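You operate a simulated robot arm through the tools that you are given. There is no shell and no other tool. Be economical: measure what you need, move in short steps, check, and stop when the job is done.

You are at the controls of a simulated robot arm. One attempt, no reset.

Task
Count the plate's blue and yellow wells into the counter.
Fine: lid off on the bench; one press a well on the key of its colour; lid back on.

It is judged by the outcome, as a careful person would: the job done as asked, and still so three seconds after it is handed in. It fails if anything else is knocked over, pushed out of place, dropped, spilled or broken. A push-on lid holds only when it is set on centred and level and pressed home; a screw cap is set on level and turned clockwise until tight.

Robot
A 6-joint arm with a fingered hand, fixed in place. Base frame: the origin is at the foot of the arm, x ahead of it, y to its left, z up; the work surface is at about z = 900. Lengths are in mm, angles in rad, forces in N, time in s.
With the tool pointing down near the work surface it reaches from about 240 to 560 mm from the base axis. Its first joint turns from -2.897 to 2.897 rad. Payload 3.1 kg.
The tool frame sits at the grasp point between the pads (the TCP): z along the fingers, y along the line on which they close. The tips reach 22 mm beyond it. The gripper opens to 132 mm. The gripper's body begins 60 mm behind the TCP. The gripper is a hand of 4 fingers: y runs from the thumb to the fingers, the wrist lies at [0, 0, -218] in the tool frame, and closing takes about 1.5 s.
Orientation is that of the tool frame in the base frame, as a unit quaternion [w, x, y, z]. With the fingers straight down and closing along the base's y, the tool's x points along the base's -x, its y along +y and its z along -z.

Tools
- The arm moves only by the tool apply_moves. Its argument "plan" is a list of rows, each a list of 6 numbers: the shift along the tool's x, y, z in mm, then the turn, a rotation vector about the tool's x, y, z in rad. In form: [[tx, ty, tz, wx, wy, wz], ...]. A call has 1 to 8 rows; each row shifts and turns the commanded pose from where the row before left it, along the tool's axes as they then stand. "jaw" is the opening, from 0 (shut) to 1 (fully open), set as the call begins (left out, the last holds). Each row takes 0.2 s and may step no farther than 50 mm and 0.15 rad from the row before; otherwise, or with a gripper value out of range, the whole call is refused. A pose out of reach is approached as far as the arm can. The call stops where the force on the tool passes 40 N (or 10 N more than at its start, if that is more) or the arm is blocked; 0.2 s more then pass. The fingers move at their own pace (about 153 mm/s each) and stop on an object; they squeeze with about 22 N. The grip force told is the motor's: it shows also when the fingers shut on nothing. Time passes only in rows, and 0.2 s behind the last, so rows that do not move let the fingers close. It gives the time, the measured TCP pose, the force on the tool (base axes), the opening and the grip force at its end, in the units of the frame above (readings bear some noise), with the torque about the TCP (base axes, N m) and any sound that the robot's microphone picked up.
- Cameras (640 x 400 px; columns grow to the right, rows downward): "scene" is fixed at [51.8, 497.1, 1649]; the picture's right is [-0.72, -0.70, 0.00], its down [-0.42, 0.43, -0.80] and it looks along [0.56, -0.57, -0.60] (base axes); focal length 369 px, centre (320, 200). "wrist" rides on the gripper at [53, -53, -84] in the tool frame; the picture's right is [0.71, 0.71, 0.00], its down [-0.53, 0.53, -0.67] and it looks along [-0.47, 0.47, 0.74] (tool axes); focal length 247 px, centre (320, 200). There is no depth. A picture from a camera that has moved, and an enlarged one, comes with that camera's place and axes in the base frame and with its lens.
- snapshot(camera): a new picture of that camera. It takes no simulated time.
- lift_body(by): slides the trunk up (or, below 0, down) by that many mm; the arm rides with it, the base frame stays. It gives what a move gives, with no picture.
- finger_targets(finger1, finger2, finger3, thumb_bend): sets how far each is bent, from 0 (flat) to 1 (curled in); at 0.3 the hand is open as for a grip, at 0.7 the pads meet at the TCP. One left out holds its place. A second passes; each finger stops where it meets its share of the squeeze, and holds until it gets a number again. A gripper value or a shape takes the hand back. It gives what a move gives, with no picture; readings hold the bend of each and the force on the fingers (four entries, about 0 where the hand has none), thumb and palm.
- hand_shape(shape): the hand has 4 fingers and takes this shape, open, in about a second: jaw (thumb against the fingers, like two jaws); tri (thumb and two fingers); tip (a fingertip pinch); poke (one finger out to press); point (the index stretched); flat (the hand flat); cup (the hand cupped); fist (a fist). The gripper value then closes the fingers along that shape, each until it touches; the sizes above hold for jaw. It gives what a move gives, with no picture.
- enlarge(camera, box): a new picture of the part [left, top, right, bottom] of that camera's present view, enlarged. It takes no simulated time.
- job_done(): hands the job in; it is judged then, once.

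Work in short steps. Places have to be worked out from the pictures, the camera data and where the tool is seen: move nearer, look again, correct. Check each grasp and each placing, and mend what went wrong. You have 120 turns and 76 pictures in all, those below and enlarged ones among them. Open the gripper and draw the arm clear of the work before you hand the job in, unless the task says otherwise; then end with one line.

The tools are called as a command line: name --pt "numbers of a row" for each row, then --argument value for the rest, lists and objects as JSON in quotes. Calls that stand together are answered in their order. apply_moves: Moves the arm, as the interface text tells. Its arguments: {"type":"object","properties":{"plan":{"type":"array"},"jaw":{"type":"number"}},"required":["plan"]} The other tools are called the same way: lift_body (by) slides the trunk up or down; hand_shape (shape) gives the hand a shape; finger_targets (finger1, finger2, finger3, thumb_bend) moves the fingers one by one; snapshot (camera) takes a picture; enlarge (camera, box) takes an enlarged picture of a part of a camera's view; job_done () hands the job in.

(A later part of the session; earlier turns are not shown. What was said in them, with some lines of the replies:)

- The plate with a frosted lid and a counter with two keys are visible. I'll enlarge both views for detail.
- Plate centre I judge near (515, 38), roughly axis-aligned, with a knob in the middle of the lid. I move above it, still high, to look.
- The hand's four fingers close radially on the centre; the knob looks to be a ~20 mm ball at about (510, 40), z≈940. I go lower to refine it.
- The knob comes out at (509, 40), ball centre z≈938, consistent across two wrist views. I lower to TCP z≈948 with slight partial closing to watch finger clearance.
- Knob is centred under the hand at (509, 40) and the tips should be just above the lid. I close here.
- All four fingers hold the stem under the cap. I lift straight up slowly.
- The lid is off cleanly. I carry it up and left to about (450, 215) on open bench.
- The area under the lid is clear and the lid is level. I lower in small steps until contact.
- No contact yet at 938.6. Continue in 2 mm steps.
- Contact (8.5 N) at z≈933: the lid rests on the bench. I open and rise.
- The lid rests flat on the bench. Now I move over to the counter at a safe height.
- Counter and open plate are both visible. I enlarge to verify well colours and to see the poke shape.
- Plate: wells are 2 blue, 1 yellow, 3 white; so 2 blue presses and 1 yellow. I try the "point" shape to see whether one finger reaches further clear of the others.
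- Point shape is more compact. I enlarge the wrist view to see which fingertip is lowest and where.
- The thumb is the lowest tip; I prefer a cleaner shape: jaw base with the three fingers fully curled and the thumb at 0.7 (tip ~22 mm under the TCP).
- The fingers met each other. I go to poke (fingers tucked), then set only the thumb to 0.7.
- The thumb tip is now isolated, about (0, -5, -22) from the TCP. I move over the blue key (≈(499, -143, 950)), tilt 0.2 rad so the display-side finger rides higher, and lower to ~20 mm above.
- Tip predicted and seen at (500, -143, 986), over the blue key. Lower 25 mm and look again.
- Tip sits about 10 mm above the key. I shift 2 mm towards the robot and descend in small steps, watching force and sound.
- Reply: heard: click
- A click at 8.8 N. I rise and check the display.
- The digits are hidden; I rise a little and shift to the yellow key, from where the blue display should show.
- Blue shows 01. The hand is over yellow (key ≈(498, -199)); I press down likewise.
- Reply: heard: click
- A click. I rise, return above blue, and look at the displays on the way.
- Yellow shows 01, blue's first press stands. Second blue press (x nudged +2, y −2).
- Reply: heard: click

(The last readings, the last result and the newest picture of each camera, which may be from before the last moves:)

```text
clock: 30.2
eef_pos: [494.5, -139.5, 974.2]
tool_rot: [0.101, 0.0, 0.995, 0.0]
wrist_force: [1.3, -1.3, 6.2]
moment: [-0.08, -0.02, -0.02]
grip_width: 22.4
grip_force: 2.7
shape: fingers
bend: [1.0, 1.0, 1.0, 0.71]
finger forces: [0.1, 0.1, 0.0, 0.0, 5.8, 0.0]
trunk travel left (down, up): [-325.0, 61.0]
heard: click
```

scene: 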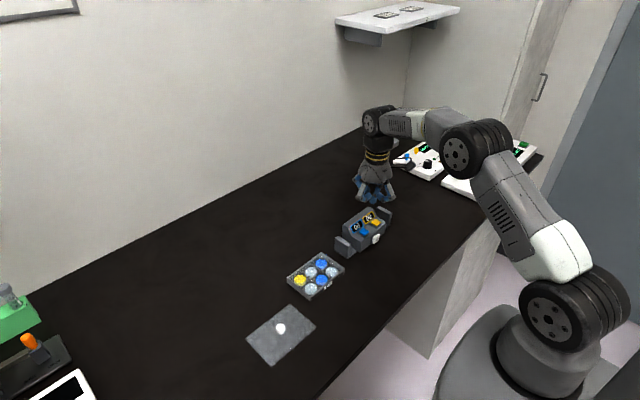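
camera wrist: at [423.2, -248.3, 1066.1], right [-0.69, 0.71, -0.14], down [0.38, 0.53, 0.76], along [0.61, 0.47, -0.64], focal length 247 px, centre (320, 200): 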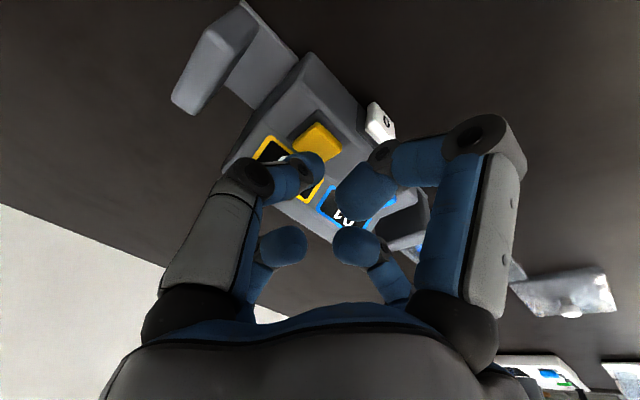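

Clicked. I rise well clear, level the hand, and check both displays.

apply_moves --pt "-0.8 0 -4 0 0 0" --pt "-4 0 -19.6 0 0 0" --pt "-8 0 -40 0 0 0" --pt "-6 0 -30 0 0 0" --pt "0 45 0 0 0.1 0" --pt "0 45 0 0 0.1 0" --pt "0 0 0 0 0 0"

snapshot --camera "wrist"

enlarge --camera "scene" --box '[330, 180, 410, 260]'

```text
clock: 31.8
eef_pos: [495.9, -49.9, 1069.6]
tool_rot: [0.0, 0.0, 1.0, 0.0]
wrist_force: [0.3, -0.3, 0.9]
moment: [0.04, -0.05, -0.02]
grip_width: 23.3
grip_force: 0.0
shape: fingers
bend: [1.0, 1.0, 1.0, 0.7]
finger forces: [0.0, 0.0, 0.0, 0.0, 0.0, 0.0]
trunk travel left (down, up): [-325.0, 61.0]
```

```text
36 pictures are left
camera wrist: at [442.6, -102.8, 1151.7], right [-0.71, 0.71, 0.0], down [0.53, 0.53, 0.67], along [0.47, 0.47, -0.74], focal length 247 px, centre (320, 200)
```

wrist: 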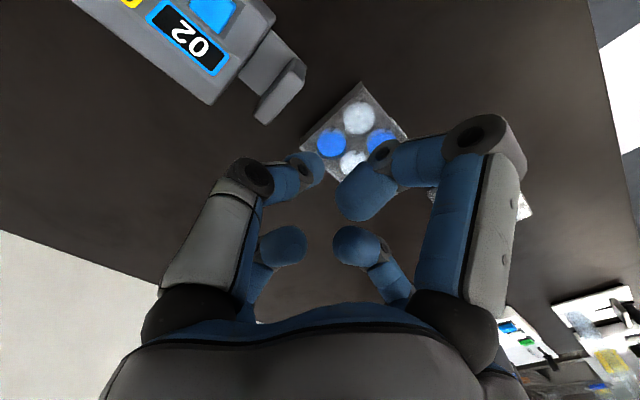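

```text
5.00 times, centred on (370, 220) of scene
camera zoom: at [51.8, 497.1, 1649.0], right [-0.72, -0.7, 0.0], down [-0.42, 0.43, -0.8], along [0.56, -0.57, -0.6], focal length 1844 px, centre (70, 100)
```

zoom: 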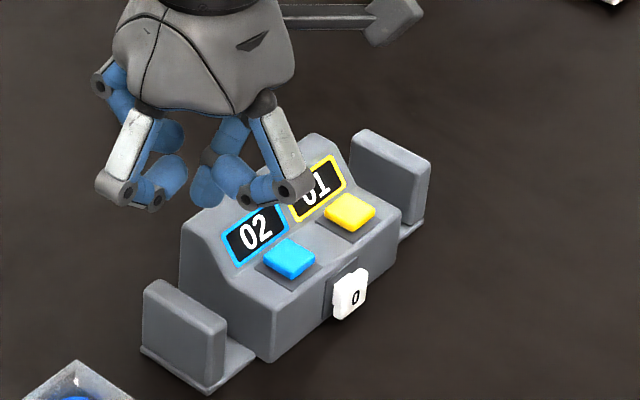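

Counter reads 02 blue / 01 yellow. Back to jaw shape and over to the lid.

hand_shape --shape "jaw"

apply_moves --pt "7 44 0 0 0 0" --pt "8 44 0 0 0 0" --pt "8 44 0 0 0 0" --pt "8 44 0 0 0 0" --pt "8 44 0 0 0 0" --pt "6 44 0 0 0 0" --pt "0 0 40 0 0 0" --pt "0 0 0 0 0 0" --jaw 0.5

snapshot --camera "wrist"

```text
clock: 32.7
eef_pos: [497.2, -48.9, 1068.4]
tool_rot: [0.0, 0.0, 1.0, 0.0]
wrist_force: [0.5, 0.5, 0.0]
moment: [-0.03, -0.03, -0.01]
grip_width: 131.9
grip_force: 0.2
shape: jaw
bend: [0.3, 0.3, 0.3, 0.3]
finger forces: [0.0, 0.0, 0.1, 0.0, 0.0, 0.1]
trunk travel left (down, up): [-325.0, 61.0]
```

```text
clock: 34.5
eef_pos: [452.1, 217.2, 1027.2]
tool_rot: [0.0, 0.0, 1.0, -0.001]
wrist_force: [0.0, -0.4, 0.1]
moment: [-0.01, 0.01, -0.02]
grip_width: 66.5
grip_force: 0.0
shape: jaw
bend: [0.36, 0.36, 0.36, 0.7]
finger forces: [0.0, 0.1, 0.0, 0.0, 0.1, 0.0]
trunk travel left (down, up): [-325.0, 61.0]
```

```text
34 pictures are left
camera wrist: at [398.4, 165.3, 1109.7], right [-0.71, 0.71, 0.0], down [0.53, 0.53, 0.67], along [0.47, 0.47, -0.74], focal length 247 px, centre (320, 200)
```

wrist: 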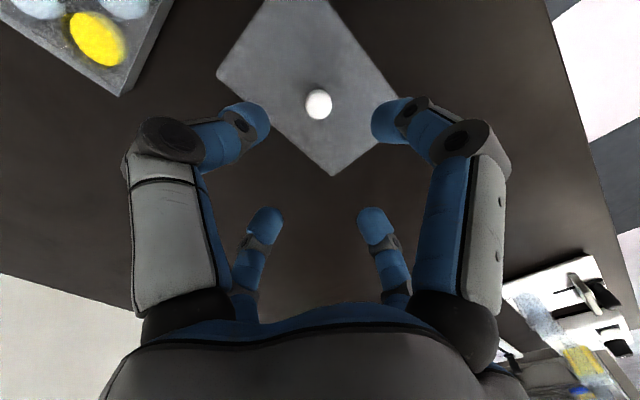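

Knob by vision at ≈(449, 213.7). I correct and descend most of the way.

apply_moves --pt "2.5 -3.5 35 0 0 0" --pt "0 0 30 0 0 0" --pt "0 0 0 0 0 0"

snapshot --camera "wrist"

```text
clock: 35.3
eef_pos: [448.4, 208.8, 961.9]
tool_rot: [-0.001, 0.0, 1.0, 0.0]
wrist_force: [-0.3, -1.0, -1.0]
moment: [0.0, 0.05, 0.03]
grip_width: 66.4
grip_force: 0.0
shape: jaw
bend: [0.36, 0.36, 0.36, 0.7]
finger forces: [0.0, 0.0, 0.0, 0.0, 0.0, 0.0]
trunk travel left (down, up): [-325.0, 61.0]
```

```text
33 pictures are left
camera wrist: at [394.3, 156.6, 1044.7], right [-0.71, 0.71, 0.0], down [0.53, 0.53, 0.67], along [0.47, 0.47, -0.74], focal length 247 px, centre (320, 200)
```

wrist: 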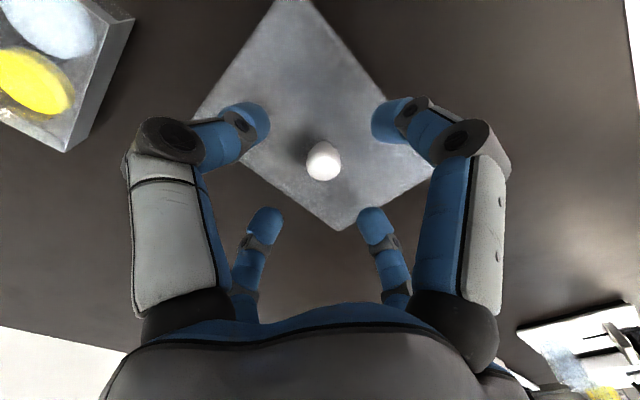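

Knob again at (448.7, 213.4); the TCP sits at about (447.5, 209.5). I correct and descend to grasp height.

apply_moves --pt "-1.4 3.8 10 0 0 0" --pt "0 0 10 0 0 0" --pt "0 0 6 0 0 0" --pt "0 0 0 0 0 0" --pt "0 0 0 0 0 0"

snapshot --camera "wrist"

```text
clock: 36.5
eef_pos: [449.4, 214.1, 935.4]
tool_rot: [0.0, 0.001, 1.0, 0.001]
wrist_force: [-1.0, -0.3, -0.1]
moment: [0.01, 0.0, 0.0]
grip_width: 66.6
grip_force: 0.0
shape: jaw
bend: [0.36, 0.36, 0.36, 0.7]
finger forces: [0.1, 0.1, 0.1, 0.0, 0.1, 0.0]
trunk travel left (down, up): [-325.0, 61.0]
```

```text
32 pictures are left
camera wrist: at [395.9, 161.8, 1018.3], right [-0.71, 0.71, 0.0], down [0.53, 0.53, 0.67], along [0.47, 0.47, -0.74], focal length 247 px, centre (320, 200)
```

wrist: 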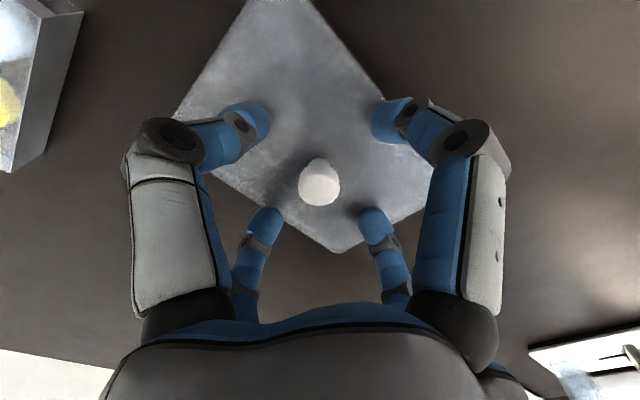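

The view matches the original pre-grip picture (knob 318,190). Lower 1.5 mm and close.

apply_moves --pt "0 0 1.5 0 0 0" --pt "0 0 0 0 0 0" --pt "0 0 0 0 0 0" --pt "0 0 0 0 0 0" --pt "0 0 0 0 0 0" --pt "0 0 0 0 0 0" --pt "0 0 0 0 0 0" --jaw 0

snapshot --camera "wrist"

```text
clock: 38.1
eef_pos: [449.4, 214.9, 935.3]
tool_rot: [0.0, 0.0, 1.0, 0.0]
wrist_force: [0.7, 0.4, -0.1]
moment: [0.01, -0.01, -0.01]
grip_width: 14.2
grip_force: 21.8
shape: jaw
bend: [0.74, 0.75, 0.74, 0.7]
finger forces: [19.5, 19.6, 19.9, 0.0, 19.2, 0.0]
trunk travel left (down, up): [-325.0, 61.0]
```

```text
31 pictures are left
camera wrist: at [396.1, 161.8, 1017.8], right [-0.71, 0.71, 0.0], down [0.53, 0.53, 0.67], along [0.47, 0.47, -0.74], focal length 247 px, centre (320, 200)
```

wrist: 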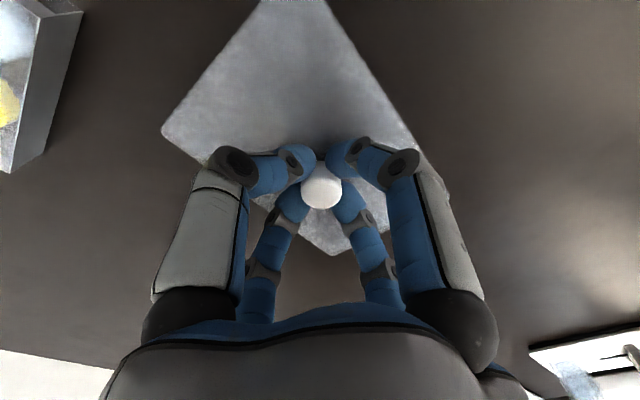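

Lid gripped, but it appears rotated a few degrees relative to the hand compared with before. I lift, carry it back above the plate, and measure the yaw there.

apply_moves --pt "0 0 -20 0 0 0" --pt "0 0 -40 0 0 0" --pt "-9 -29 0 0 0 0" --pt "-10 -29 0 0 0 0" --pt "-10 -29 0 0 0 0" --pt "-10 -29 0 0 0 0" --pt "-10 -29 0 0 0 0" --pt "-10 -29 0 0 0 0"

apply_moves --pt "0 0 0 0 0 0" --pt "0 0 0 0 0 0"

snapshot --camera "wrist"

enlarge --camera "scene" --box '[275, 200, 375, 310]'

```text
clock: 39.9
eef_pos: [511.4, 39.0, 993.3]
tool_rot: [-0.001, 0.0, 1.0, 0.0]
wrist_force: [0.3, 0.7, 0.0]
moment: [0.02, 0.01, -0.04]
grip_width: 13.9
grip_force: 22.4
shape: jaw
bend: [0.74, 0.75, 0.74, 0.7]
finger forces: [19.5, 19.6, 19.9, 0.0, 19.0, 0.0]
trunk travel left (down, up): [-325.0, 61.0]
```

```text
clock: 40.5
eef_pos: [511.2, 40.0, 993.0]
tool_rot: [0.0, 0.0, 1.0, 0.0]
wrist_force: [0.0, 1.1, 0.2]
moment: [0.01, -0.04, 0.0]
grip_width: 13.9
grip_force: 22.4
shape: jaw
bend: [0.74, 0.75, 0.74, 0.7]
finger forces: [19.5, 19.4, 19.9, 0.0, 19.0, 0.1]
trunk travel left (down, up): [-325.0, 61.0]
```

```text
30 pictures are left
camera wrist: at [457.6, -12.8, 1076.3], right [-0.71, 0.71, 0.0], down [0.53, 0.53, 0.67], along [0.47, 0.47, -0.74], focal length 247 px, centre (320, 200)
```

wrist: 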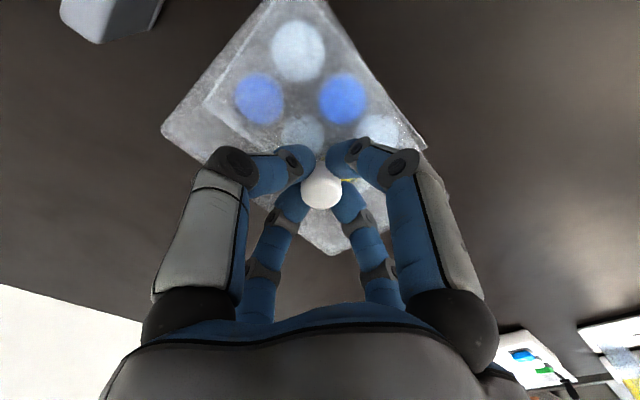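

```text
3.64 times, centred on (325, 255) of scene
camera zoom: at [51.8, 497.1, 1649.0], right [-0.72, -0.7, 0.0], down [-0.42, 0.43, -0.8], along [0.56, -0.57, -0.6], focal length 1341 px, centre (302, 0)
```

zoom: 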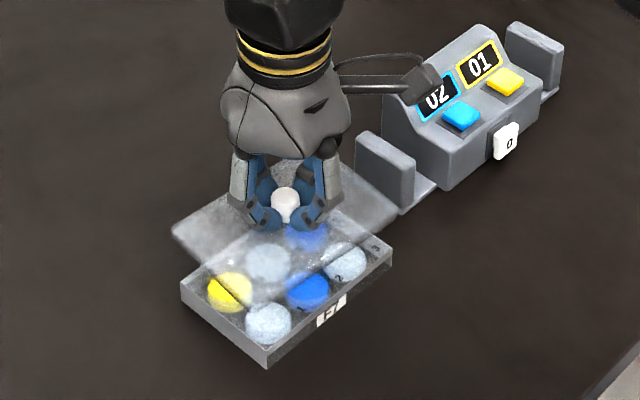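

I enlarge the wrist view to measure the lid and plate edges.

enlarge --camera "wrist" --box '[140, 0, 460, 200]'

enlarge --camera "wrist" --box '[240, 120, 440, 270]'

```text
2.00 times, centred on (300, 100) of wrist
camera zoom: at [457.6, -12.8, 1076.3], right [-0.71, 0.71, 0.0], down [0.53, 0.53, 0.67], along [0.47, 0.47, -0.74], focal length 494 px, centre (360, 400)
```

zoom: 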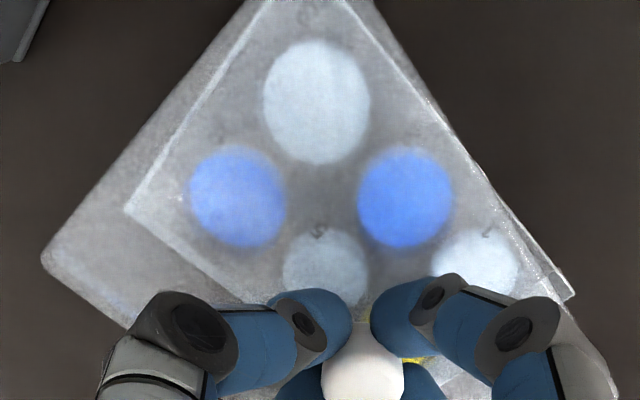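

```text
2.67 times, centred on (340, 195) of wrist
camera zoom: at [457.6, -12.8, 1076.3], right [-0.71, 0.71, 0.0], down [0.53, 0.53, 0.67], along [0.47, 0.47, -0.74], focal length 659 px, centre (267, 213)
```

zoom: 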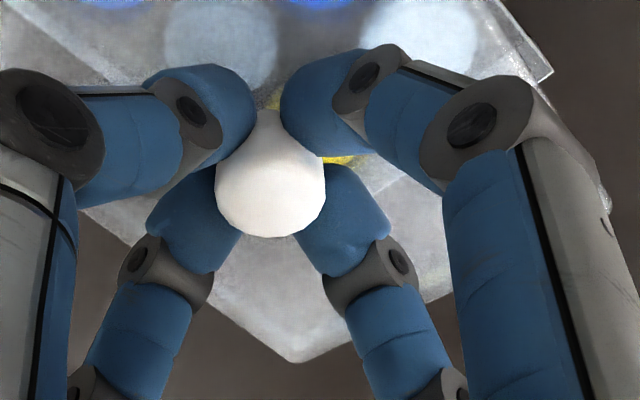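

Lid yaw is about −5.5° and plate about +2°, so the lid needs ≈ +7.5° (CCW from above) → wz = −0.13 about the tool axis. I do that and re-measure.

apply_moves --pt "0 0 0 0 0 -0.065" --pt "0 0 0 0 0 -0.065" --pt "0 0 20 0 0 0" --pt "0 0 0 0 0 0" --pt "0 0 0 0 0 0"

enlarge --camera "wrist" --box '[140, 0, 460, 200]'

enlarge --camera "scene" --box '[285, 220, 365, 310]'

```text
clock: 41.7
eef_pos: [509.3, 39.3, 974.8]
tool_rot: [0.001, -0.065, 0.998, 0.001]
wrist_force: [-0.2, 0.3, 0.2]
moment: [0.02, -0.01, 0.02]
grip_width: 14.0
grip_force: 21.9
shape: jaw
bend: [0.74, 0.75, 0.74, 0.7]
finger forces: [19.6, 19.5, 19.9, 0.1, 19.0, 0.0]
trunk travel left (down, up): [-325.0, 61.0]
```

```text
2.00 times, centred on (300, 100) of wrist
camera zoom: at [461.6, -20.8, 1057.7], right [-0.79, 0.61, 0.0], down [0.45, 0.59, 0.67], along [0.41, 0.53, -0.74], focal length 494 px, centre (360, 400)
```

zoom: 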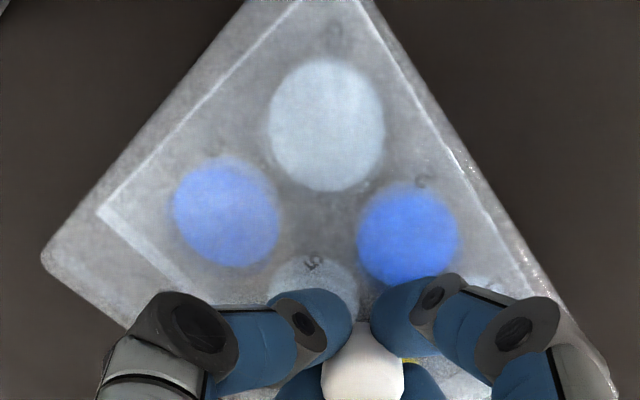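

```text
4.44 times, centred on (325, 265) of scene
camera zoom: at [51.8, 497.1, 1649.0], right [-0.72, -0.7, 0.0], down [-0.42, 0.43, -0.8], along [0.56, -0.57, -0.6], focal length 1639 px, centre (298, -89)
```

zoom: 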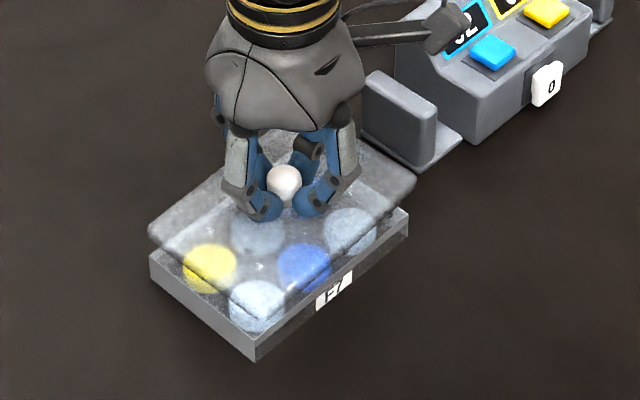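

Edges are nearly parallel now. By camera pose the TCP is at (507.3, 38.6) versus (508.5, 40.1) at the original grip; I shift by that and lower to ~8 mm above the seat.

apply_moves --pt "-1.4 1.3 9 0 0 0" --pt "0 0 9 0 0 0" --pt "0 0 0 0 0 0" --pt "0 0 0 0 0 0"

enlarge --camera "wrist" --box '[140, 0, 460, 200]'

enlarge --camera "scene" --box '[285, 230, 355, 305]'

```text
clock: 42.7
eef_pos: [509.4, 39.8, 957.2]
tool_rot: [0.0, -0.064, 0.998, -0.001]
wrist_force: [-0.1, -0.2, -0.8]
moment: [0.01, 0.03, 0.0]
grip_width: 14.0
grip_force: 21.9
shape: jaw
bend: [0.74, 0.75, 0.74, 0.7]
finger forces: [19.5, 19.5, 19.9, 0.0, 19.0, 0.1]
trunk travel left (down, up): [-325.0, 61.0]
```

```text
2.00 times, centred on (300, 100) of wrist
camera zoom: at [463.6, -19.3, 1040.2], right [-0.79, 0.61, 0.0], down [0.45, 0.59, 0.67], along [0.41, 0.53, -0.74], focal length 494 px, centre (360, 400)
```

zoom: 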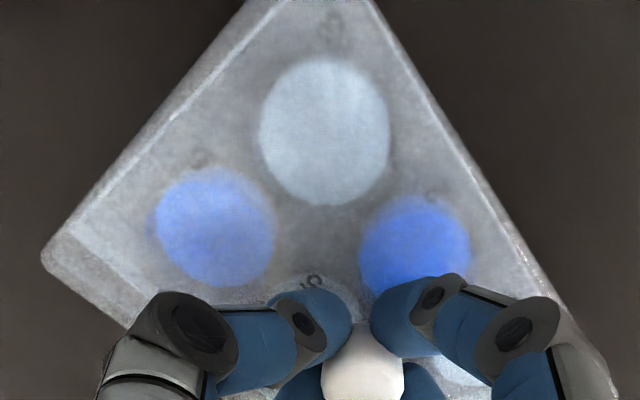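

```text
5.33 times, centred on (320, 268) of scene
camera zoom: at [51.8, 497.1, 1649.0], right [-0.72, -0.7, 0.0], down [-0.42, 0.43, -0.8], along [0.56, -0.57, -0.6], focal length 1967 px, centre (320, -160)
```

zoom: 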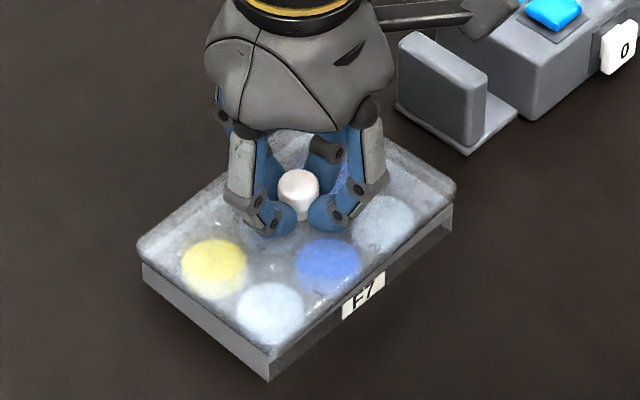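

Lid and plate edges are parallel and overhangs symmetric (~1–2 mm). I lower in small steps to the seat.

apply_moves --pt "0.4 0 4 0 0 0.008" --pt "0 0 2 0 0 0" --pt "0 0 2 0 0 0" --pt "0 0 1.5 0 0 0" --pt "0 0 0 0 0 0"

enlarge --camera "scene" --box '[285, 230, 355, 305]'

```text
clock: 43.9
eef_pos: [507.2, 40.7, 949.2]
tool_rot: [0.003, -0.061, 0.998, 0.0]
wrist_force: [-0.2, -2.4, 26.8]
moment: [-0.07, -0.12, 0.03]
grip_width: 15.0
grip_force: 22.1
shape: jaw
bend: [0.74, 0.75, 0.75, 0.69]
finger forces: [22.9, 23.5, 28.0, 0.0, 26.5, 0.2]
trunk travel left (down, up): [-325.0, 61.0]
```

```text
5.33 times, centred on (320, 268) of scene
camera zoom: at [51.8, 497.1, 1649.0], right [-0.72, -0.7, 0.0], down [-0.42, 0.43, -0.8], along [0.56, -0.57, -0.6], focal length 1967 px, centre (320, -160)
```

zoom: 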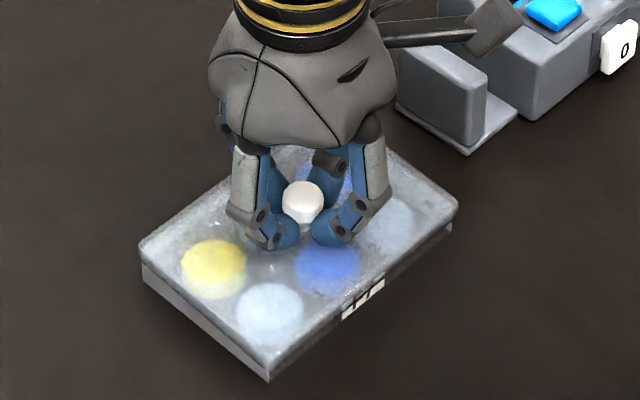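

26.8 N and nearly seated. Press a bit further to snap home.

apply_moves --pt "0 0 1 0 0 0" --pt "0 0 1 0 0 0" --pt "0 0 1 0 0 0" --pt "0 0 1 0 0 0" --pt "0 0 0 0 0 0"

enlarge --camera "scene" --box '[285, 230, 355, 305]'

enlarge --camera "wrist" --box '[140, 0, 460, 200]'

```text
clock: 44.5
eef_pos: [508.8, 40.9, 950.0]
tool_rot: [0.004, -0.061, 0.998, 0.0]
wrist_force: [-9.8, -2.8, 20.2]
moment: [-0.05, 0.08, 0.01]
grip_width: 15.5
grip_force: 22.2
shape: jaw
bend: [0.74, 0.75, 0.76, 0.69]
finger forces: [24.4, 24.1, 23.6, 0.1, 23.6, 0.0]
trunk travel left (down, up): [-325.0, 61.0]
stopped in row 3: the force on the tool passed its limit at 41 N (the readings are from after the stop); the commanded pose is now the measured one
```

```text
5.33 times, centred on (320, 268) of scene
camera zoom: at [51.8, 497.1, 1649.0], right [-0.72, -0.7, 0.0], down [-0.42, 0.43, -0.8], along [0.56, -0.57, -0.6], focal length 1967 px, centre (320, -160)
```

zoom: 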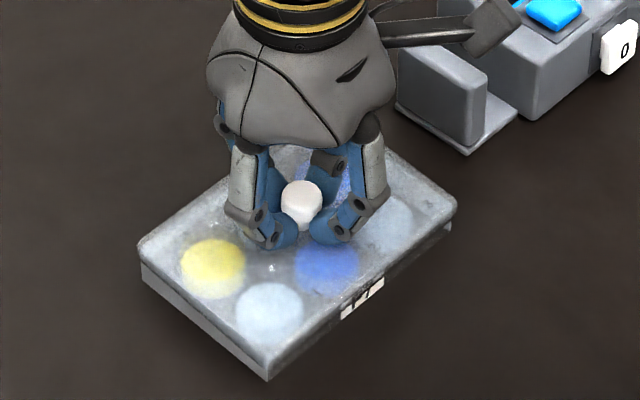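

```text
2.00 times, centred on (300, 100) of wrist
camera zoom: at [461.1, -18.3, 1032.3], right [-0.79, 0.62, -0.01], down [0.45, 0.59, 0.67], along [0.42, 0.53, -0.74], focal length 494 px, centre (360, 400)
```

zoom: 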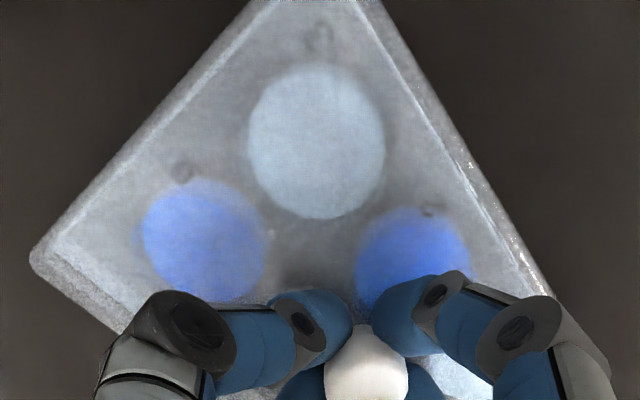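

Stopped at 41 N with no click heard. I release and look at how the lid sits.

apply_moves --pt "0 0 0 0 0 0" --pt "0 0 0 0 0 0" --pt "0 0 0 0 0 0" --pt "0 0 0 0 0 0" --pt "0 0 -20 0 0 0" --pt "0 0 -40 0 0 0" --pt "0 0 -40 0 0 0" --pt "0 0 0 0 0 0" --jaw 0.6

enlarge --camera "scene" --box '[285, 230, 355, 305]'

snapshot --camera "wrist"

```text
clock: 46.3
eef_pos: [514.9, 43.8, 1049.7]
tool_rot: [0.003, -0.062, 0.998, 0.0]
wrist_force: [0.0, 0.0, -1.0]
moment: [0.03, 0.01, 0.0]
grip_width: 78.8
grip_force: 0.0
shape: jaw
bend: [0.32, 0.32, 0.32, 0.7]
finger forces: [0.0, 0.0, 0.1, 0.0, 0.0, 0.0]
trunk travel left (down, up): [-325.0, 61.0]
```

```text
5.33 times, centred on (320, 268) of scene
camera zoom: at [51.8, 497.1, 1649.0], right [-0.72, -0.7, 0.0], down [-0.42, 0.43, -0.8], along [0.56, -0.57, -0.6], focal length 1967 px, centre (320, -160)
```

zoom: 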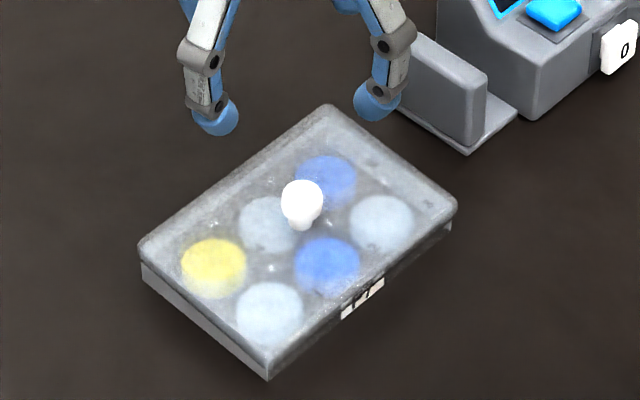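

```text
18 pictures are left
camera wrist: at [467.0, -15.8, 1133.2], right [-0.79, 0.62, 0.0], down [0.45, 0.59, 0.67], along [0.42, 0.53, -0.74], focal length 247 px, centre (320, 200)
```

wrist: 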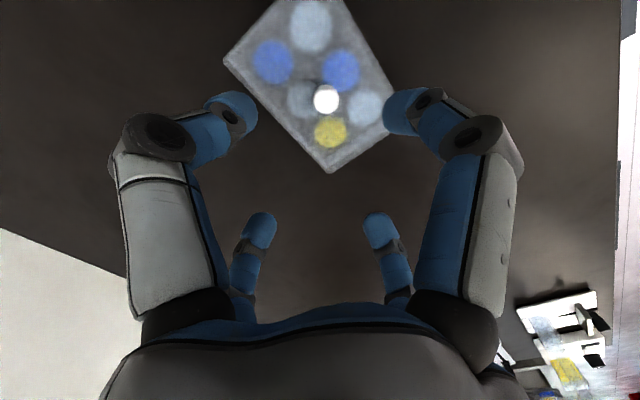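

The lid looks seated like the original picture. To be sure, I'll press down on the knob with closed fingertips; first approach above it.

apply_moves --pt "3.8 -1.5 0 0 0 0" --pt "0 0 0 0 0 0" --pt "0 0 0 0 0 0" --pt "0 0 30 0 0 0" --pt "0 0 28 0 0 0" --pt "0 0 0 0 0 0" --pt "0 0 0 0 0 0" --jaw 0

snapshot --camera "wrist"

enlarge --camera "scene" --box '[285, 230, 355, 305]'

```text
clock: 47.9
eef_pos: [506.2, 40.2, 989.7]
tool_rot: [0.003, -0.061, 0.998, 0.0]
wrist_force: [0.7, -0.2, 0.0]
moment: [-0.02, 0.03, -0.04]
grip_width: 0.0
grip_force: 22.1
shape: jaw
bend: [0.7, 0.7, 0.7, 0.7]
finger forces: [0.0, 0.0, 0.0, 0.0, 0.1, 0.0]
trunk travel left (down, up): [-325.0, 61.0]
```

```text
17 pictures are left
camera wrist: at [460.2, -18.9, 1073.3], right [-0.79, 0.62, 0.0], down [0.45, 0.59, 0.67], along [0.42, 0.53, -0.74], focal length 247 px, centre (320, 200)
```

wrist: 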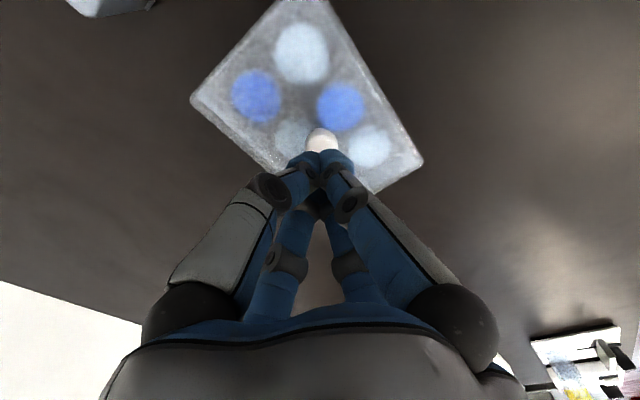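

```text
5.33 times, centred on (320, 268) of scene
camera zoom: at [51.8, 497.1, 1649.0], right [-0.72, -0.7, 0.0], down [-0.42, 0.43, -0.8], along [0.56, -0.57, -0.6], focal length 1967 px, centre (320, -160)
```

zoom: 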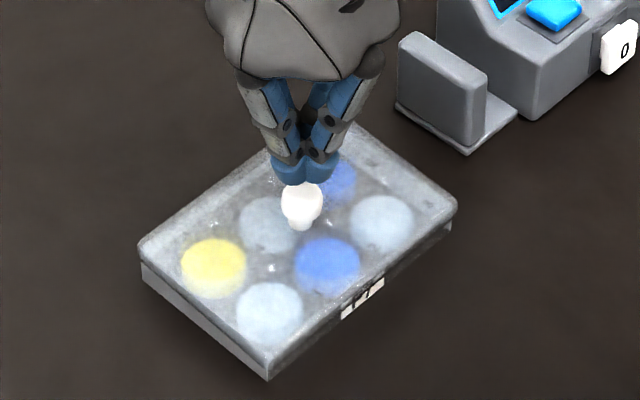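

Tips are right above the knob. I press down in small steps to the force limit.

apply_moves --pt "-1 0 10 0 0 0" --pt "0 0 4 0 0 0" --pt "0 0 3 0 0 0" --pt "0 0 2 0 0 0" --pt "0 0 2 0 0 0" --pt "0 0 2 0 0 0" --pt "0 0 2 0 0 0" --pt "0 0 2 0 0 0"

```text
clock: 49.1
eef_pos: [510.1, 39.7, 974.4]
tool_rot: [0.011, -0.061, 0.998, 0.0]
wrist_force: [-6.1, -0.1, 18.0]
moment: [0.13, 0.13, -0.01]
grip_width: 0.1
grip_force: 22.1
shape: jaw
bend: [0.7, 0.7, 0.7, 0.7]
finger forces: [0.1, 54.8, 0.0, 0.1, 0.0, 0.0]
trunk travel left (down, up): [-325.0, 61.0]
stopped in row 5: the force on the tool passed its limit at 43 N (the readings are from after the stop); the commanded pose is now the measured one
```

It took 43 N with little travel, so the lid seems home. I rise and inspect closely.

apply_moves --pt "0 0 -30 0 0 0" --pt "0 0 -45 0 0 0" --pt "0 -40 -20 0 0 0" --pt "0 -45 0 0 0 0" --pt "0 -45 0 0 0 0" --pt "0 0 0 0 0 0"

enlarge --camera "scene" --box '[285, 240, 350, 305]'

snapshot --camera "scene"

```text
clock: 50.5
eef_pos: [524.2, -88.4, 1069.3]
tool_rot: [0.008, -0.061, 0.998, 0.0]
wrist_force: [-0.2, 1.5, -0.3]
moment: [-0.02, -0.02, 0.0]
grip_width: 0.2
grip_force: 21.8
shape: jaw
bend: [0.7, 0.7, 0.7, 0.7]
finger forces: [0.1, 0.0, 0.0, 0.1, 0.0, 0.0]
trunk travel left (down, up): [-325.0, 61.0]
```

```text
6.15 times, centred on (318, 272) of scene
camera zoom: at [51.8, 497.1, 1649.0], right [-0.72, -0.7, 0.0], down [-0.42, 0.43, -0.8], along [0.56, -0.57, -0.6], focal length 2269 px, centre (335, -246)
```

zoom: 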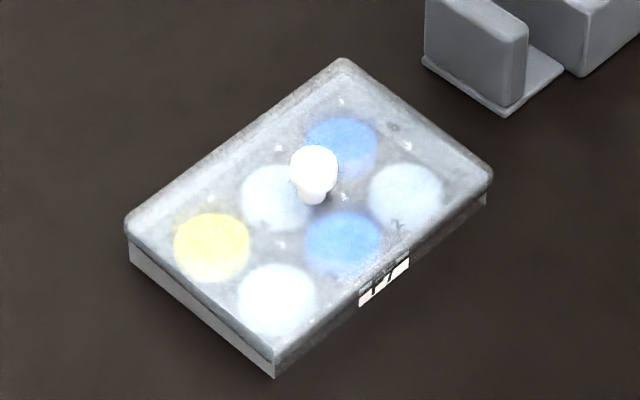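

```text
14 pictures are left
```

scene: 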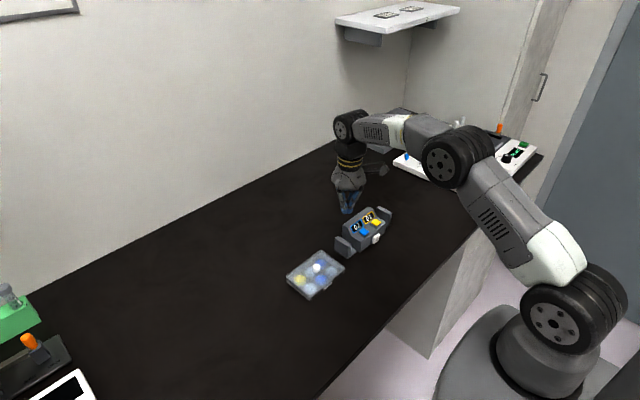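

I compare with the very first framing to check the lid sits exactly as it did originally.

enlarge --camera "scene" --box '[270, 190, 410, 310]'

enlarge --camera "scene" --box '[300, 260, 350, 305]'

```text
3.33 times, centred on (340, 250) of scene
camera zoom: at [51.8, 497.1, 1649.0], right [-0.72, -0.7, 0.0], down [-0.42, 0.43, -0.8], along [0.56, -0.57, -0.6], focal length 1229 px, centre (253, 33)
```

zoom: 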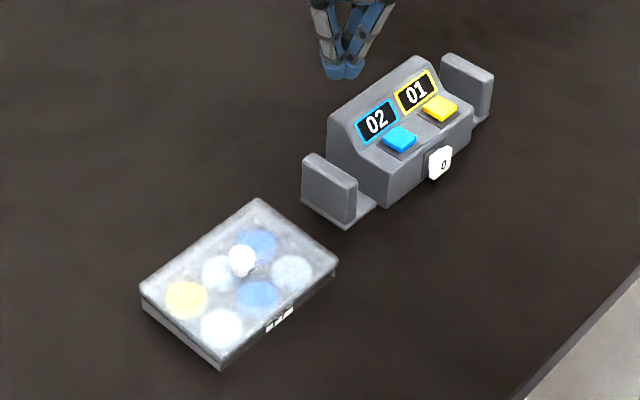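

```text
8.89 times, centred on (325, 282) of scene
camera zoom: at [51.8, 497.1, 1649.0], right [-0.72, -0.7, 0.0], down [-0.42, 0.43, -0.8], along [0.56, -0.57, -0.6], focal length 3278 px, centre (276, -533)
```

zoom: 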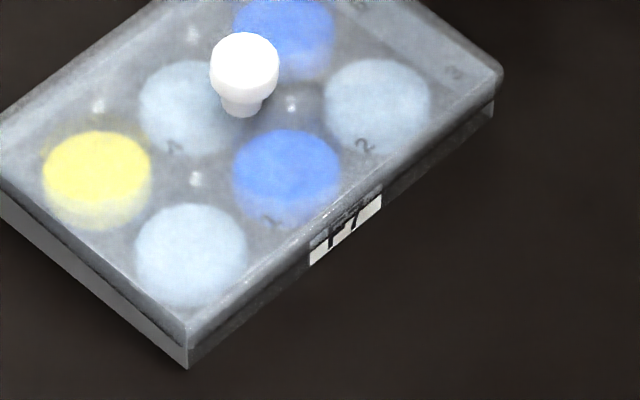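

The knob and the +x corners appear a few pixels higher than originally while −x matches: the lid is likely tilted with its far (+x) side not home. I'll press the far corners with closed fingertips; first hover over the (+x, −y) corner.

apply_moves --pt "-16 42 0 0 0.016 0" --pt "-16.5 42.7 0 0 0 0" --pt "0 0 40 0 0 0" --pt "0 0 40 0 0 0" --pt "0 0 0 0 0 0" --pt "0 0 0 0 0 0"

snapshot --camera "wrist"

```text
clock: 51.9
eef_pos: [547.5, -2.2, 985.6]
tool_rot: [0.0, -0.061, 0.998, 0.0]
wrist_force: [0.5, 0.1, 0.2]
moment: [0.0, 0.01, 0.02]
grip_width: 0.0
grip_force: 21.5
shape: jaw
bend: [0.7, 0.7, 0.7, 0.7]
finger forces: [0.0, 0.0, 0.2, 0.1, 0.1, 0.0]
trunk travel left (down, up): [-325.0, 61.0]
```

```text
11 pictures are left
camera wrist: at [501.9, -62.1, 1069.3], right [-0.79, 0.62, 0.0], down [0.46, 0.59, 0.67], along [0.41, 0.53, -0.74], focal length 247 px, centre (320, 200)
```

wrist: 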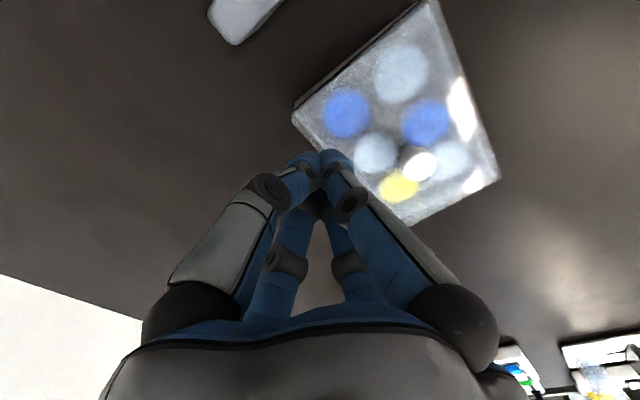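

Lid corner is at about (549, −28). I shift to (541, −7) and press down.

apply_moves --pt "6.5 -4 10 0 0 0" --pt "0 0 12 0 0 0" --pt "0 0 8 0 0 0" --pt "0 0 3 0 0 0" --pt "0 0 2 0 0 0" --pt "0 0 2 0 0 0" --pt "0 0 2 0 0 0" --pt "0 0 2 0 0 0"

```text
clock: 53.7
eef_pos: [541.1, -5.0, 949.6]
tool_rot: [0.003, -0.061, 0.998, -0.001]
wrist_force: [2.9, 1.0, 21.4]
moment: [0.03, 0.01, -0.02]
grip_width: 0.0
grip_force: 22.2
shape: jaw
bend: [0.7, 0.7, 0.7, 0.7]
finger forces: [0.1, 0.0, 0.0, 0.0, 0.1, 0.0]
trunk travel left (down, up): [-325.0, 61.0]
```

Contact with 21 N at 949.6. Push on to the limit.

apply_moves --pt "0 0 2 0 0 0" --pt "0 0 2 0 0 0" --pt "0 0 2 0 0 0" --pt "0 0 2 0 0 0" --pt "0 0 2 0 0 0" --pt "0 0 0 0 0 0"

```text
clock: 54.2
eef_pos: [543.6, -6.2, 950.2]
tool_rot: [0.007, -0.061, 0.998, -0.001]
wrist_force: [-3.4, 0.7, 14.9]
moment: [0.06, 0.13, -0.02]
grip_width: 0.2
grip_force: 21.9
shape: jaw
bend: [0.7, 0.7, 0.7, 0.7]
finger forces: [0.0, 0.0, 0.0, 0.0, 0.1, 0.1]
trunk travel left (down, up): [-325.0, 61.0]
stopped in row 2: the force on the tool passed its limit at 42 N (the readings are from after the stop); the commanded pose is now the measured one
```

42 N there, lid top at ≈928. Next the (+x, +y) corner.

apply_moves --pt "0 0 -35 0 0.014 0" --pt "-3 44 0 0 0 0" --pt "-3 44 0 0 0 0" --pt "0 0 0 0 0 0" --pt "0 0 28 0 0 0" --pt "0 0 4 0 0 0" --pt "0 0 2 0 0 0" --pt "0 0 0 0 0 0"

apply_moves --pt "0 0 2 0 0 0" --pt "0 0 2 0 0 0" --pt "0 0 2 0 0 0" --pt "0 0 2 0 0 0" --pt "0 0 2 0 0 0" --pt "0 0 2 0 0 0"

```text
clock: 56.0
eef_pos: [538.1, 83.5, 949.9]
tool_rot: [0.001, -0.061, 0.998, -0.001]
wrist_force: [2.2, 1.8, 18.6]
moment: [0.07, -0.09, -0.01]
grip_width: 0.0
grip_force: 22.1
shape: jaw
bend: [0.7, 0.7, 0.7, 0.7]
finger forces: [0.0, 0.0, 0.0, 0.0, 0.0, 0.1]
trunk travel left (down, up): [-325.0, 61.0]
```

```text
clock: 56.7
eef_pos: [540.1, 84.7, 950.0]
tool_rot: [0.005, -0.062, 0.998, 0.0]
wrist_force: [-3.4, 0.6, 18.4]
moment: [0.09, 0.16, 0.02]
grip_width: 0.1
grip_force: 21.9
shape: jaw
bend: [0.7, 0.7, 0.7, 0.7]
finger forces: [0.1, 0.0, 0.1, 0.0, 0.0, 0.0]
trunk travel left (down, up): [-325.0, 61.0]
stopped in row 3: the force on the tool passed its limit at 42 N (the readings are from after the stop); the commanded pose is now the measured one
```

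Same height (950). Now the (−x, +y) corner to compare heights.

apply_moves --pt "0 0 -35 0 0.01 0" --pt "31 4 0 0 0 0" --pt "31 4 0 0 0 0" --pt "0 0 0 0 0 0" --pt "0 0 28 0 0 0" --pt "0 0 4 0 0 0" --pt "0 0 2 0 0 0" --pt "0 0 0 0 0 0"

apply_moves --pt "0 0 2 0 0 0" --pt "0 0 2 0 0 0" --pt "0 0 2 0 0 0" --pt "0 0 2 0 0 0" --pt "0 0 2 0 0 0" --pt "0 0 2 0 0 0"

```text
clock: 58.5
eef_pos: [475.9, 82.8, 950.8]
tool_rot: [0.0, -0.061, 0.998, -0.001]
wrist_force: [1.9, -1.6, 16.5]
moment: [0.02, -0.06, 0.0]
grip_width: 0.0
grip_force: 22.1
shape: jaw
bend: [0.7, 0.7, 0.7, 0.7]
finger forces: [0.0, 0.0, 0.0, 0.0, 0.1, 0.0]
trunk travel left (down, up): [-325.0, 61.0]
```

```text
clock: 59.0
eef_pos: [479.5, 84.0, 950.8]
tool_rot: [0.004, -0.061, 0.998, 0.0]
wrist_force: [-4.4, -0.5, 18.1]
moment: [0.03, 0.23, -0.05]
grip_width: 0.0
grip_force: 21.9
shape: jaw
bend: [0.7, 0.7, 0.7, 0.7]
finger forces: [0.1, 0.0, 0.1, 0.1, 0.1, 0.0]
trunk travel left (down, up): [-325.0, 61.0]
stopped in row 2: the force on the tool passed its limit at 44 N (the readings are from after the stop); the commanded pose is now the measured one
```

Also ≈950.5 — level. Last corner (−x, −y).

apply_moves --pt "0 0 -35 0 0.008 0" --pt "5 -44 0 0 0 0" --pt "5 -44 0 0 0 0" --pt "0 0 0 0 0 0" --pt "0 0 28 0 0 0" --pt "0 0 4 0 0 0" --pt "0 0 2 0 0 0" --pt "0 0 0 0 0 0"

apply_moves --pt "0 0 2 0 0 0" --pt "0 0 2 0 0 0" --pt "0 0 2 0 0 0" --pt "0 0 2 0 0 0" --pt "0 0 2 0 0 0" --pt "0 0 2 0 0 0"

```text
clock: 60.9
eef_pos: [479.6, -3.8, 950.0]
tool_rot: [0.0, -0.062, 0.998, 0.0]
wrist_force: [0.4, -2.1, 10.4]
moment: [-0.03, 0.02, 0.05]
grip_width: 0.0
grip_force: 21.7
shape: jaw
bend: [0.7, 0.7, 0.7, 0.7]
finger forces: [0.0, 0.0, 0.0, 0.0, 0.1, 0.0]
trunk travel left (down, up): [-325.0, 61.0]
```

```text
clock: 61.5
eef_pos: [481.6, -3.7, 949.8]
tool_rot: [0.004, -0.06, 0.998, -0.001]
wrist_force: [-4.0, 0.6, 20.2]
moment: [0.1, 0.22, 0.02]
grip_width: 0.0
grip_force: 21.9
shape: jaw
bend: [0.7, 0.7, 0.7, 0.7]
finger forces: [0.1, 0.0, 0.1, 0.1, 0.0, 0.0]
trunk travel left (down, up): [-325.0, 61.0]
stopped in row 3: the force on the tool passed its limit at 43 N (the readings are from after the stop); the commanded pose is now the measured one
```

All four corners are level at ~950 (lid top ≈928). I retreat and compare with the original framing again.

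apply_moves --pt "0 0 -40 0 0.008 0" --pt "0 0 -45 0 0 0" --pt "0 -45 -30 0 0 0" --pt "0 -45 0 0 0 0" --pt "0 0 0 0 0 0"

enlarge --camera "scene" --box '[270, 190, 410, 310]'

enlarge --camera "scene" --box '[285, 260, 335, 305]'

```text
refused: row 3 steps farther than a row can; nothing moved
```

```text
3.33 times, centred on (340, 250) of scene
camera zoom: at [51.8, 497.1, 1649.0], right [-0.72, -0.7, 0.0], down [-0.42, 0.43, -0.8], along [0.56, -0.57, -0.6], focal length 1229 px, centre (253, 33)
```

zoom: 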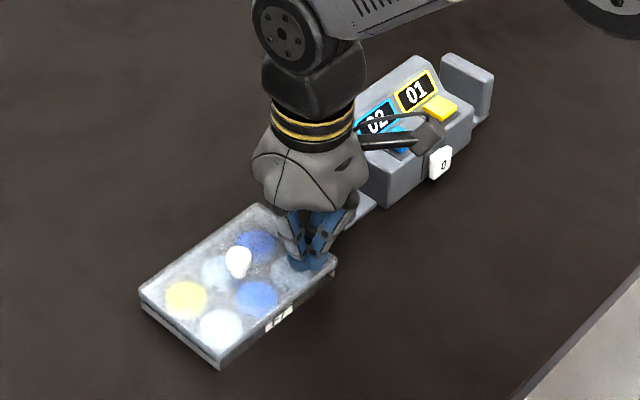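

```text
8.89 times, centred on (310, 282) of scene
camera zoom: at [51.8, 497.1, 1649.0], right [-0.72, -0.7, 0.0], down [-0.42, 0.43, -0.8], along [0.56, -0.57, -0.6], focal length 3278 px, centre (409, -533)
```

zoom: 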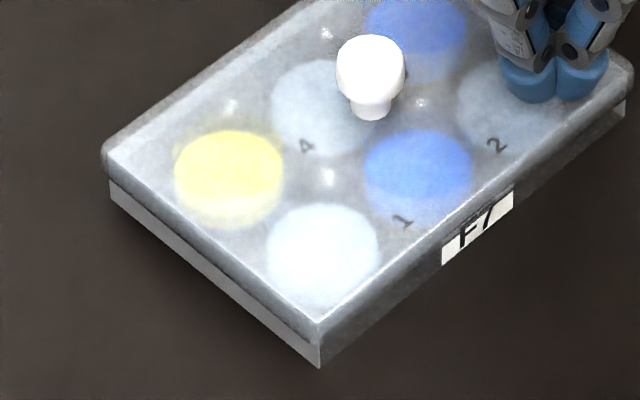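

Now the lid's corners and knob coincide with the original framing (top corner 205, knob row 262), so it went home. I retreat in legal steps, opening the hand, and verify.

apply_moves --pt "0 0 -40 0 0.008 0" --pt "0 0 -45 0 0 0" --pt "0 0 -35 0 0 0" --pt "0 -45 0 0 0 0" --pt "0 -45 0 0 0 0" --pt "0 -45 0 0 0 0" --pt "0 0 0 0 0 0" --pt "0 0 0 0 0 0" --jaw 0

enlarge --camera "scene" --box '[270, 190, 410, 310]'

enlarge --camera "scene" --box '[285, 245, 350, 305]'

```text
clock: 63.3
eef_pos: [494.6, -137.4, 1068.6]
tool_rot: [-0.002, -0.06, 0.998, -0.001]
wrist_force: [-1.0, 0.7, 0.6]
moment: [0.0, 0.01, 0.01]
grip_width: 0.1
grip_force: 21.9
shape: jaw
bend: [0.7, 0.7, 0.7, 0.7]
finger forces: [0.0, 0.0, 0.0, 0.0, 0.1, 0.0]
trunk travel left (down, up): [-325.0, 61.0]
```

```text
3.33 times, centred on (340, 250) of scene
camera zoom: at [51.8, 497.1, 1649.0], right [-0.72, -0.7, 0.0], down [-0.42, 0.43, -0.8], along [0.56, -0.57, -0.6], focal length 1229 px, centre (253, 33)
```

zoom: 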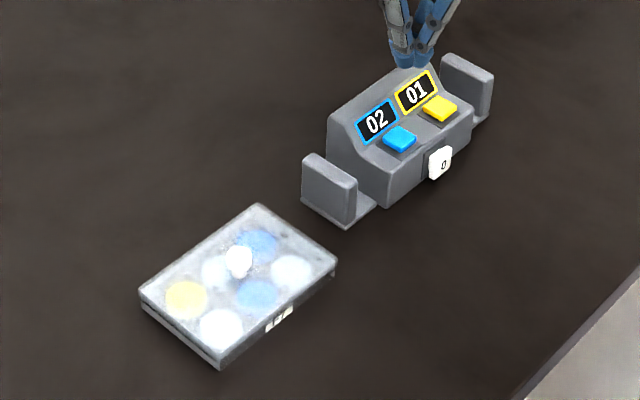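

```text
6.67 times, centred on (318, 275) of scene
camera zoom: at [51.8, 497.1, 1649.0], right [-0.72, -0.7, 0.0], down [-0.42, 0.43, -0.8], along [0.56, -0.57, -0.6], focal length 2458 px, centre (337, -300)
```

zoom: 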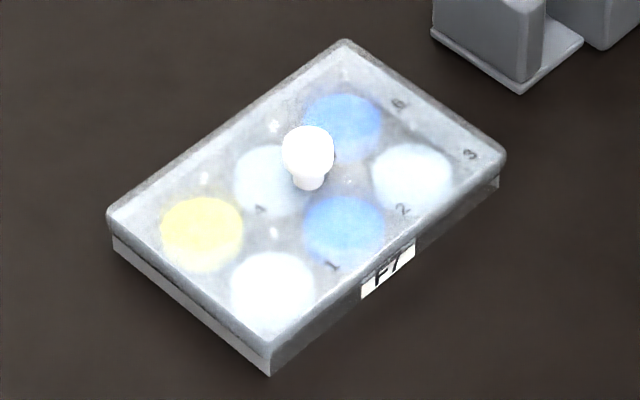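

The lid sits flush and level as at the start; counter reads 02/01. I rise, level and open the hand clear of everything.

apply_moves --pt "0 0 -45 0 0 0" --pt "0 0 -40 0 0 0" --pt "20 0 0 0 0 0" --pt "0 0 0 0 0 0"

apply_moves --pt "0 0 0 0 0 0" --pt "0 0 0 0 0 0" --pt "0 0 0 0 0 0" --pt "0 0 0 0 0 0" --pt "0 0 0 0 0 0" --jaw 1

snapshot --camera "scene"

```text
clock: 64.3
eef_pos: [479.1, -138.9, 1149.1]
tool_rot: [-0.004, -0.062, 0.998, -0.001]
wrist_force: [0.0, 0.1, 0.0]
moment: [-0.03, 0.02, 0.0]
grip_width: 0.0
grip_force: 22.1
shape: jaw
bend: [0.7, 0.7, 0.7, 0.7]
finger forces: [0.0, 0.1, 0.0, 0.1, 0.1, 0.0]
trunk travel left (down, up): [-325.0, 61.0]
```

```text
clock: 65.5
eef_pos: [479.5, -137.8, 1150.4]
tool_rot: [-0.002, -0.061, 0.998, -0.001]
wrist_force: [0.7, -0.2, 0.7]
moment: [-0.02, 0.0, -0.02]
grip_width: 132.0
grip_force: 0.0
shape: jaw
bend: [0.3, 0.3, 0.3, 0.3]
finger forces: [0.1, 0.0, 0.0, 0.0, 0.1, 0.0]
trunk travel left (down, up): [-325.0, 61.0]
```

```text
6 pictures are left
```

scene: 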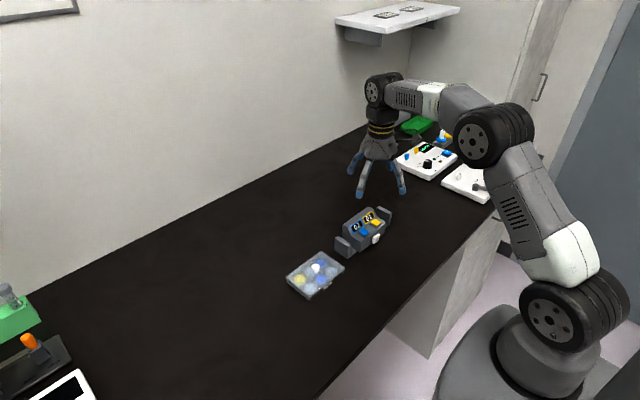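

Everything is in place, the hand is open and clear. I hand in the job.

job_done

```text
The job is handed in.
```

The plate has 2 blue wells and 1 yellow; the counter reads 02 on blue and 01 on yellow. The lid is back on: pressed at all four corners, it sits level and matches its starting position in the pictures. I heard no click as it seated.
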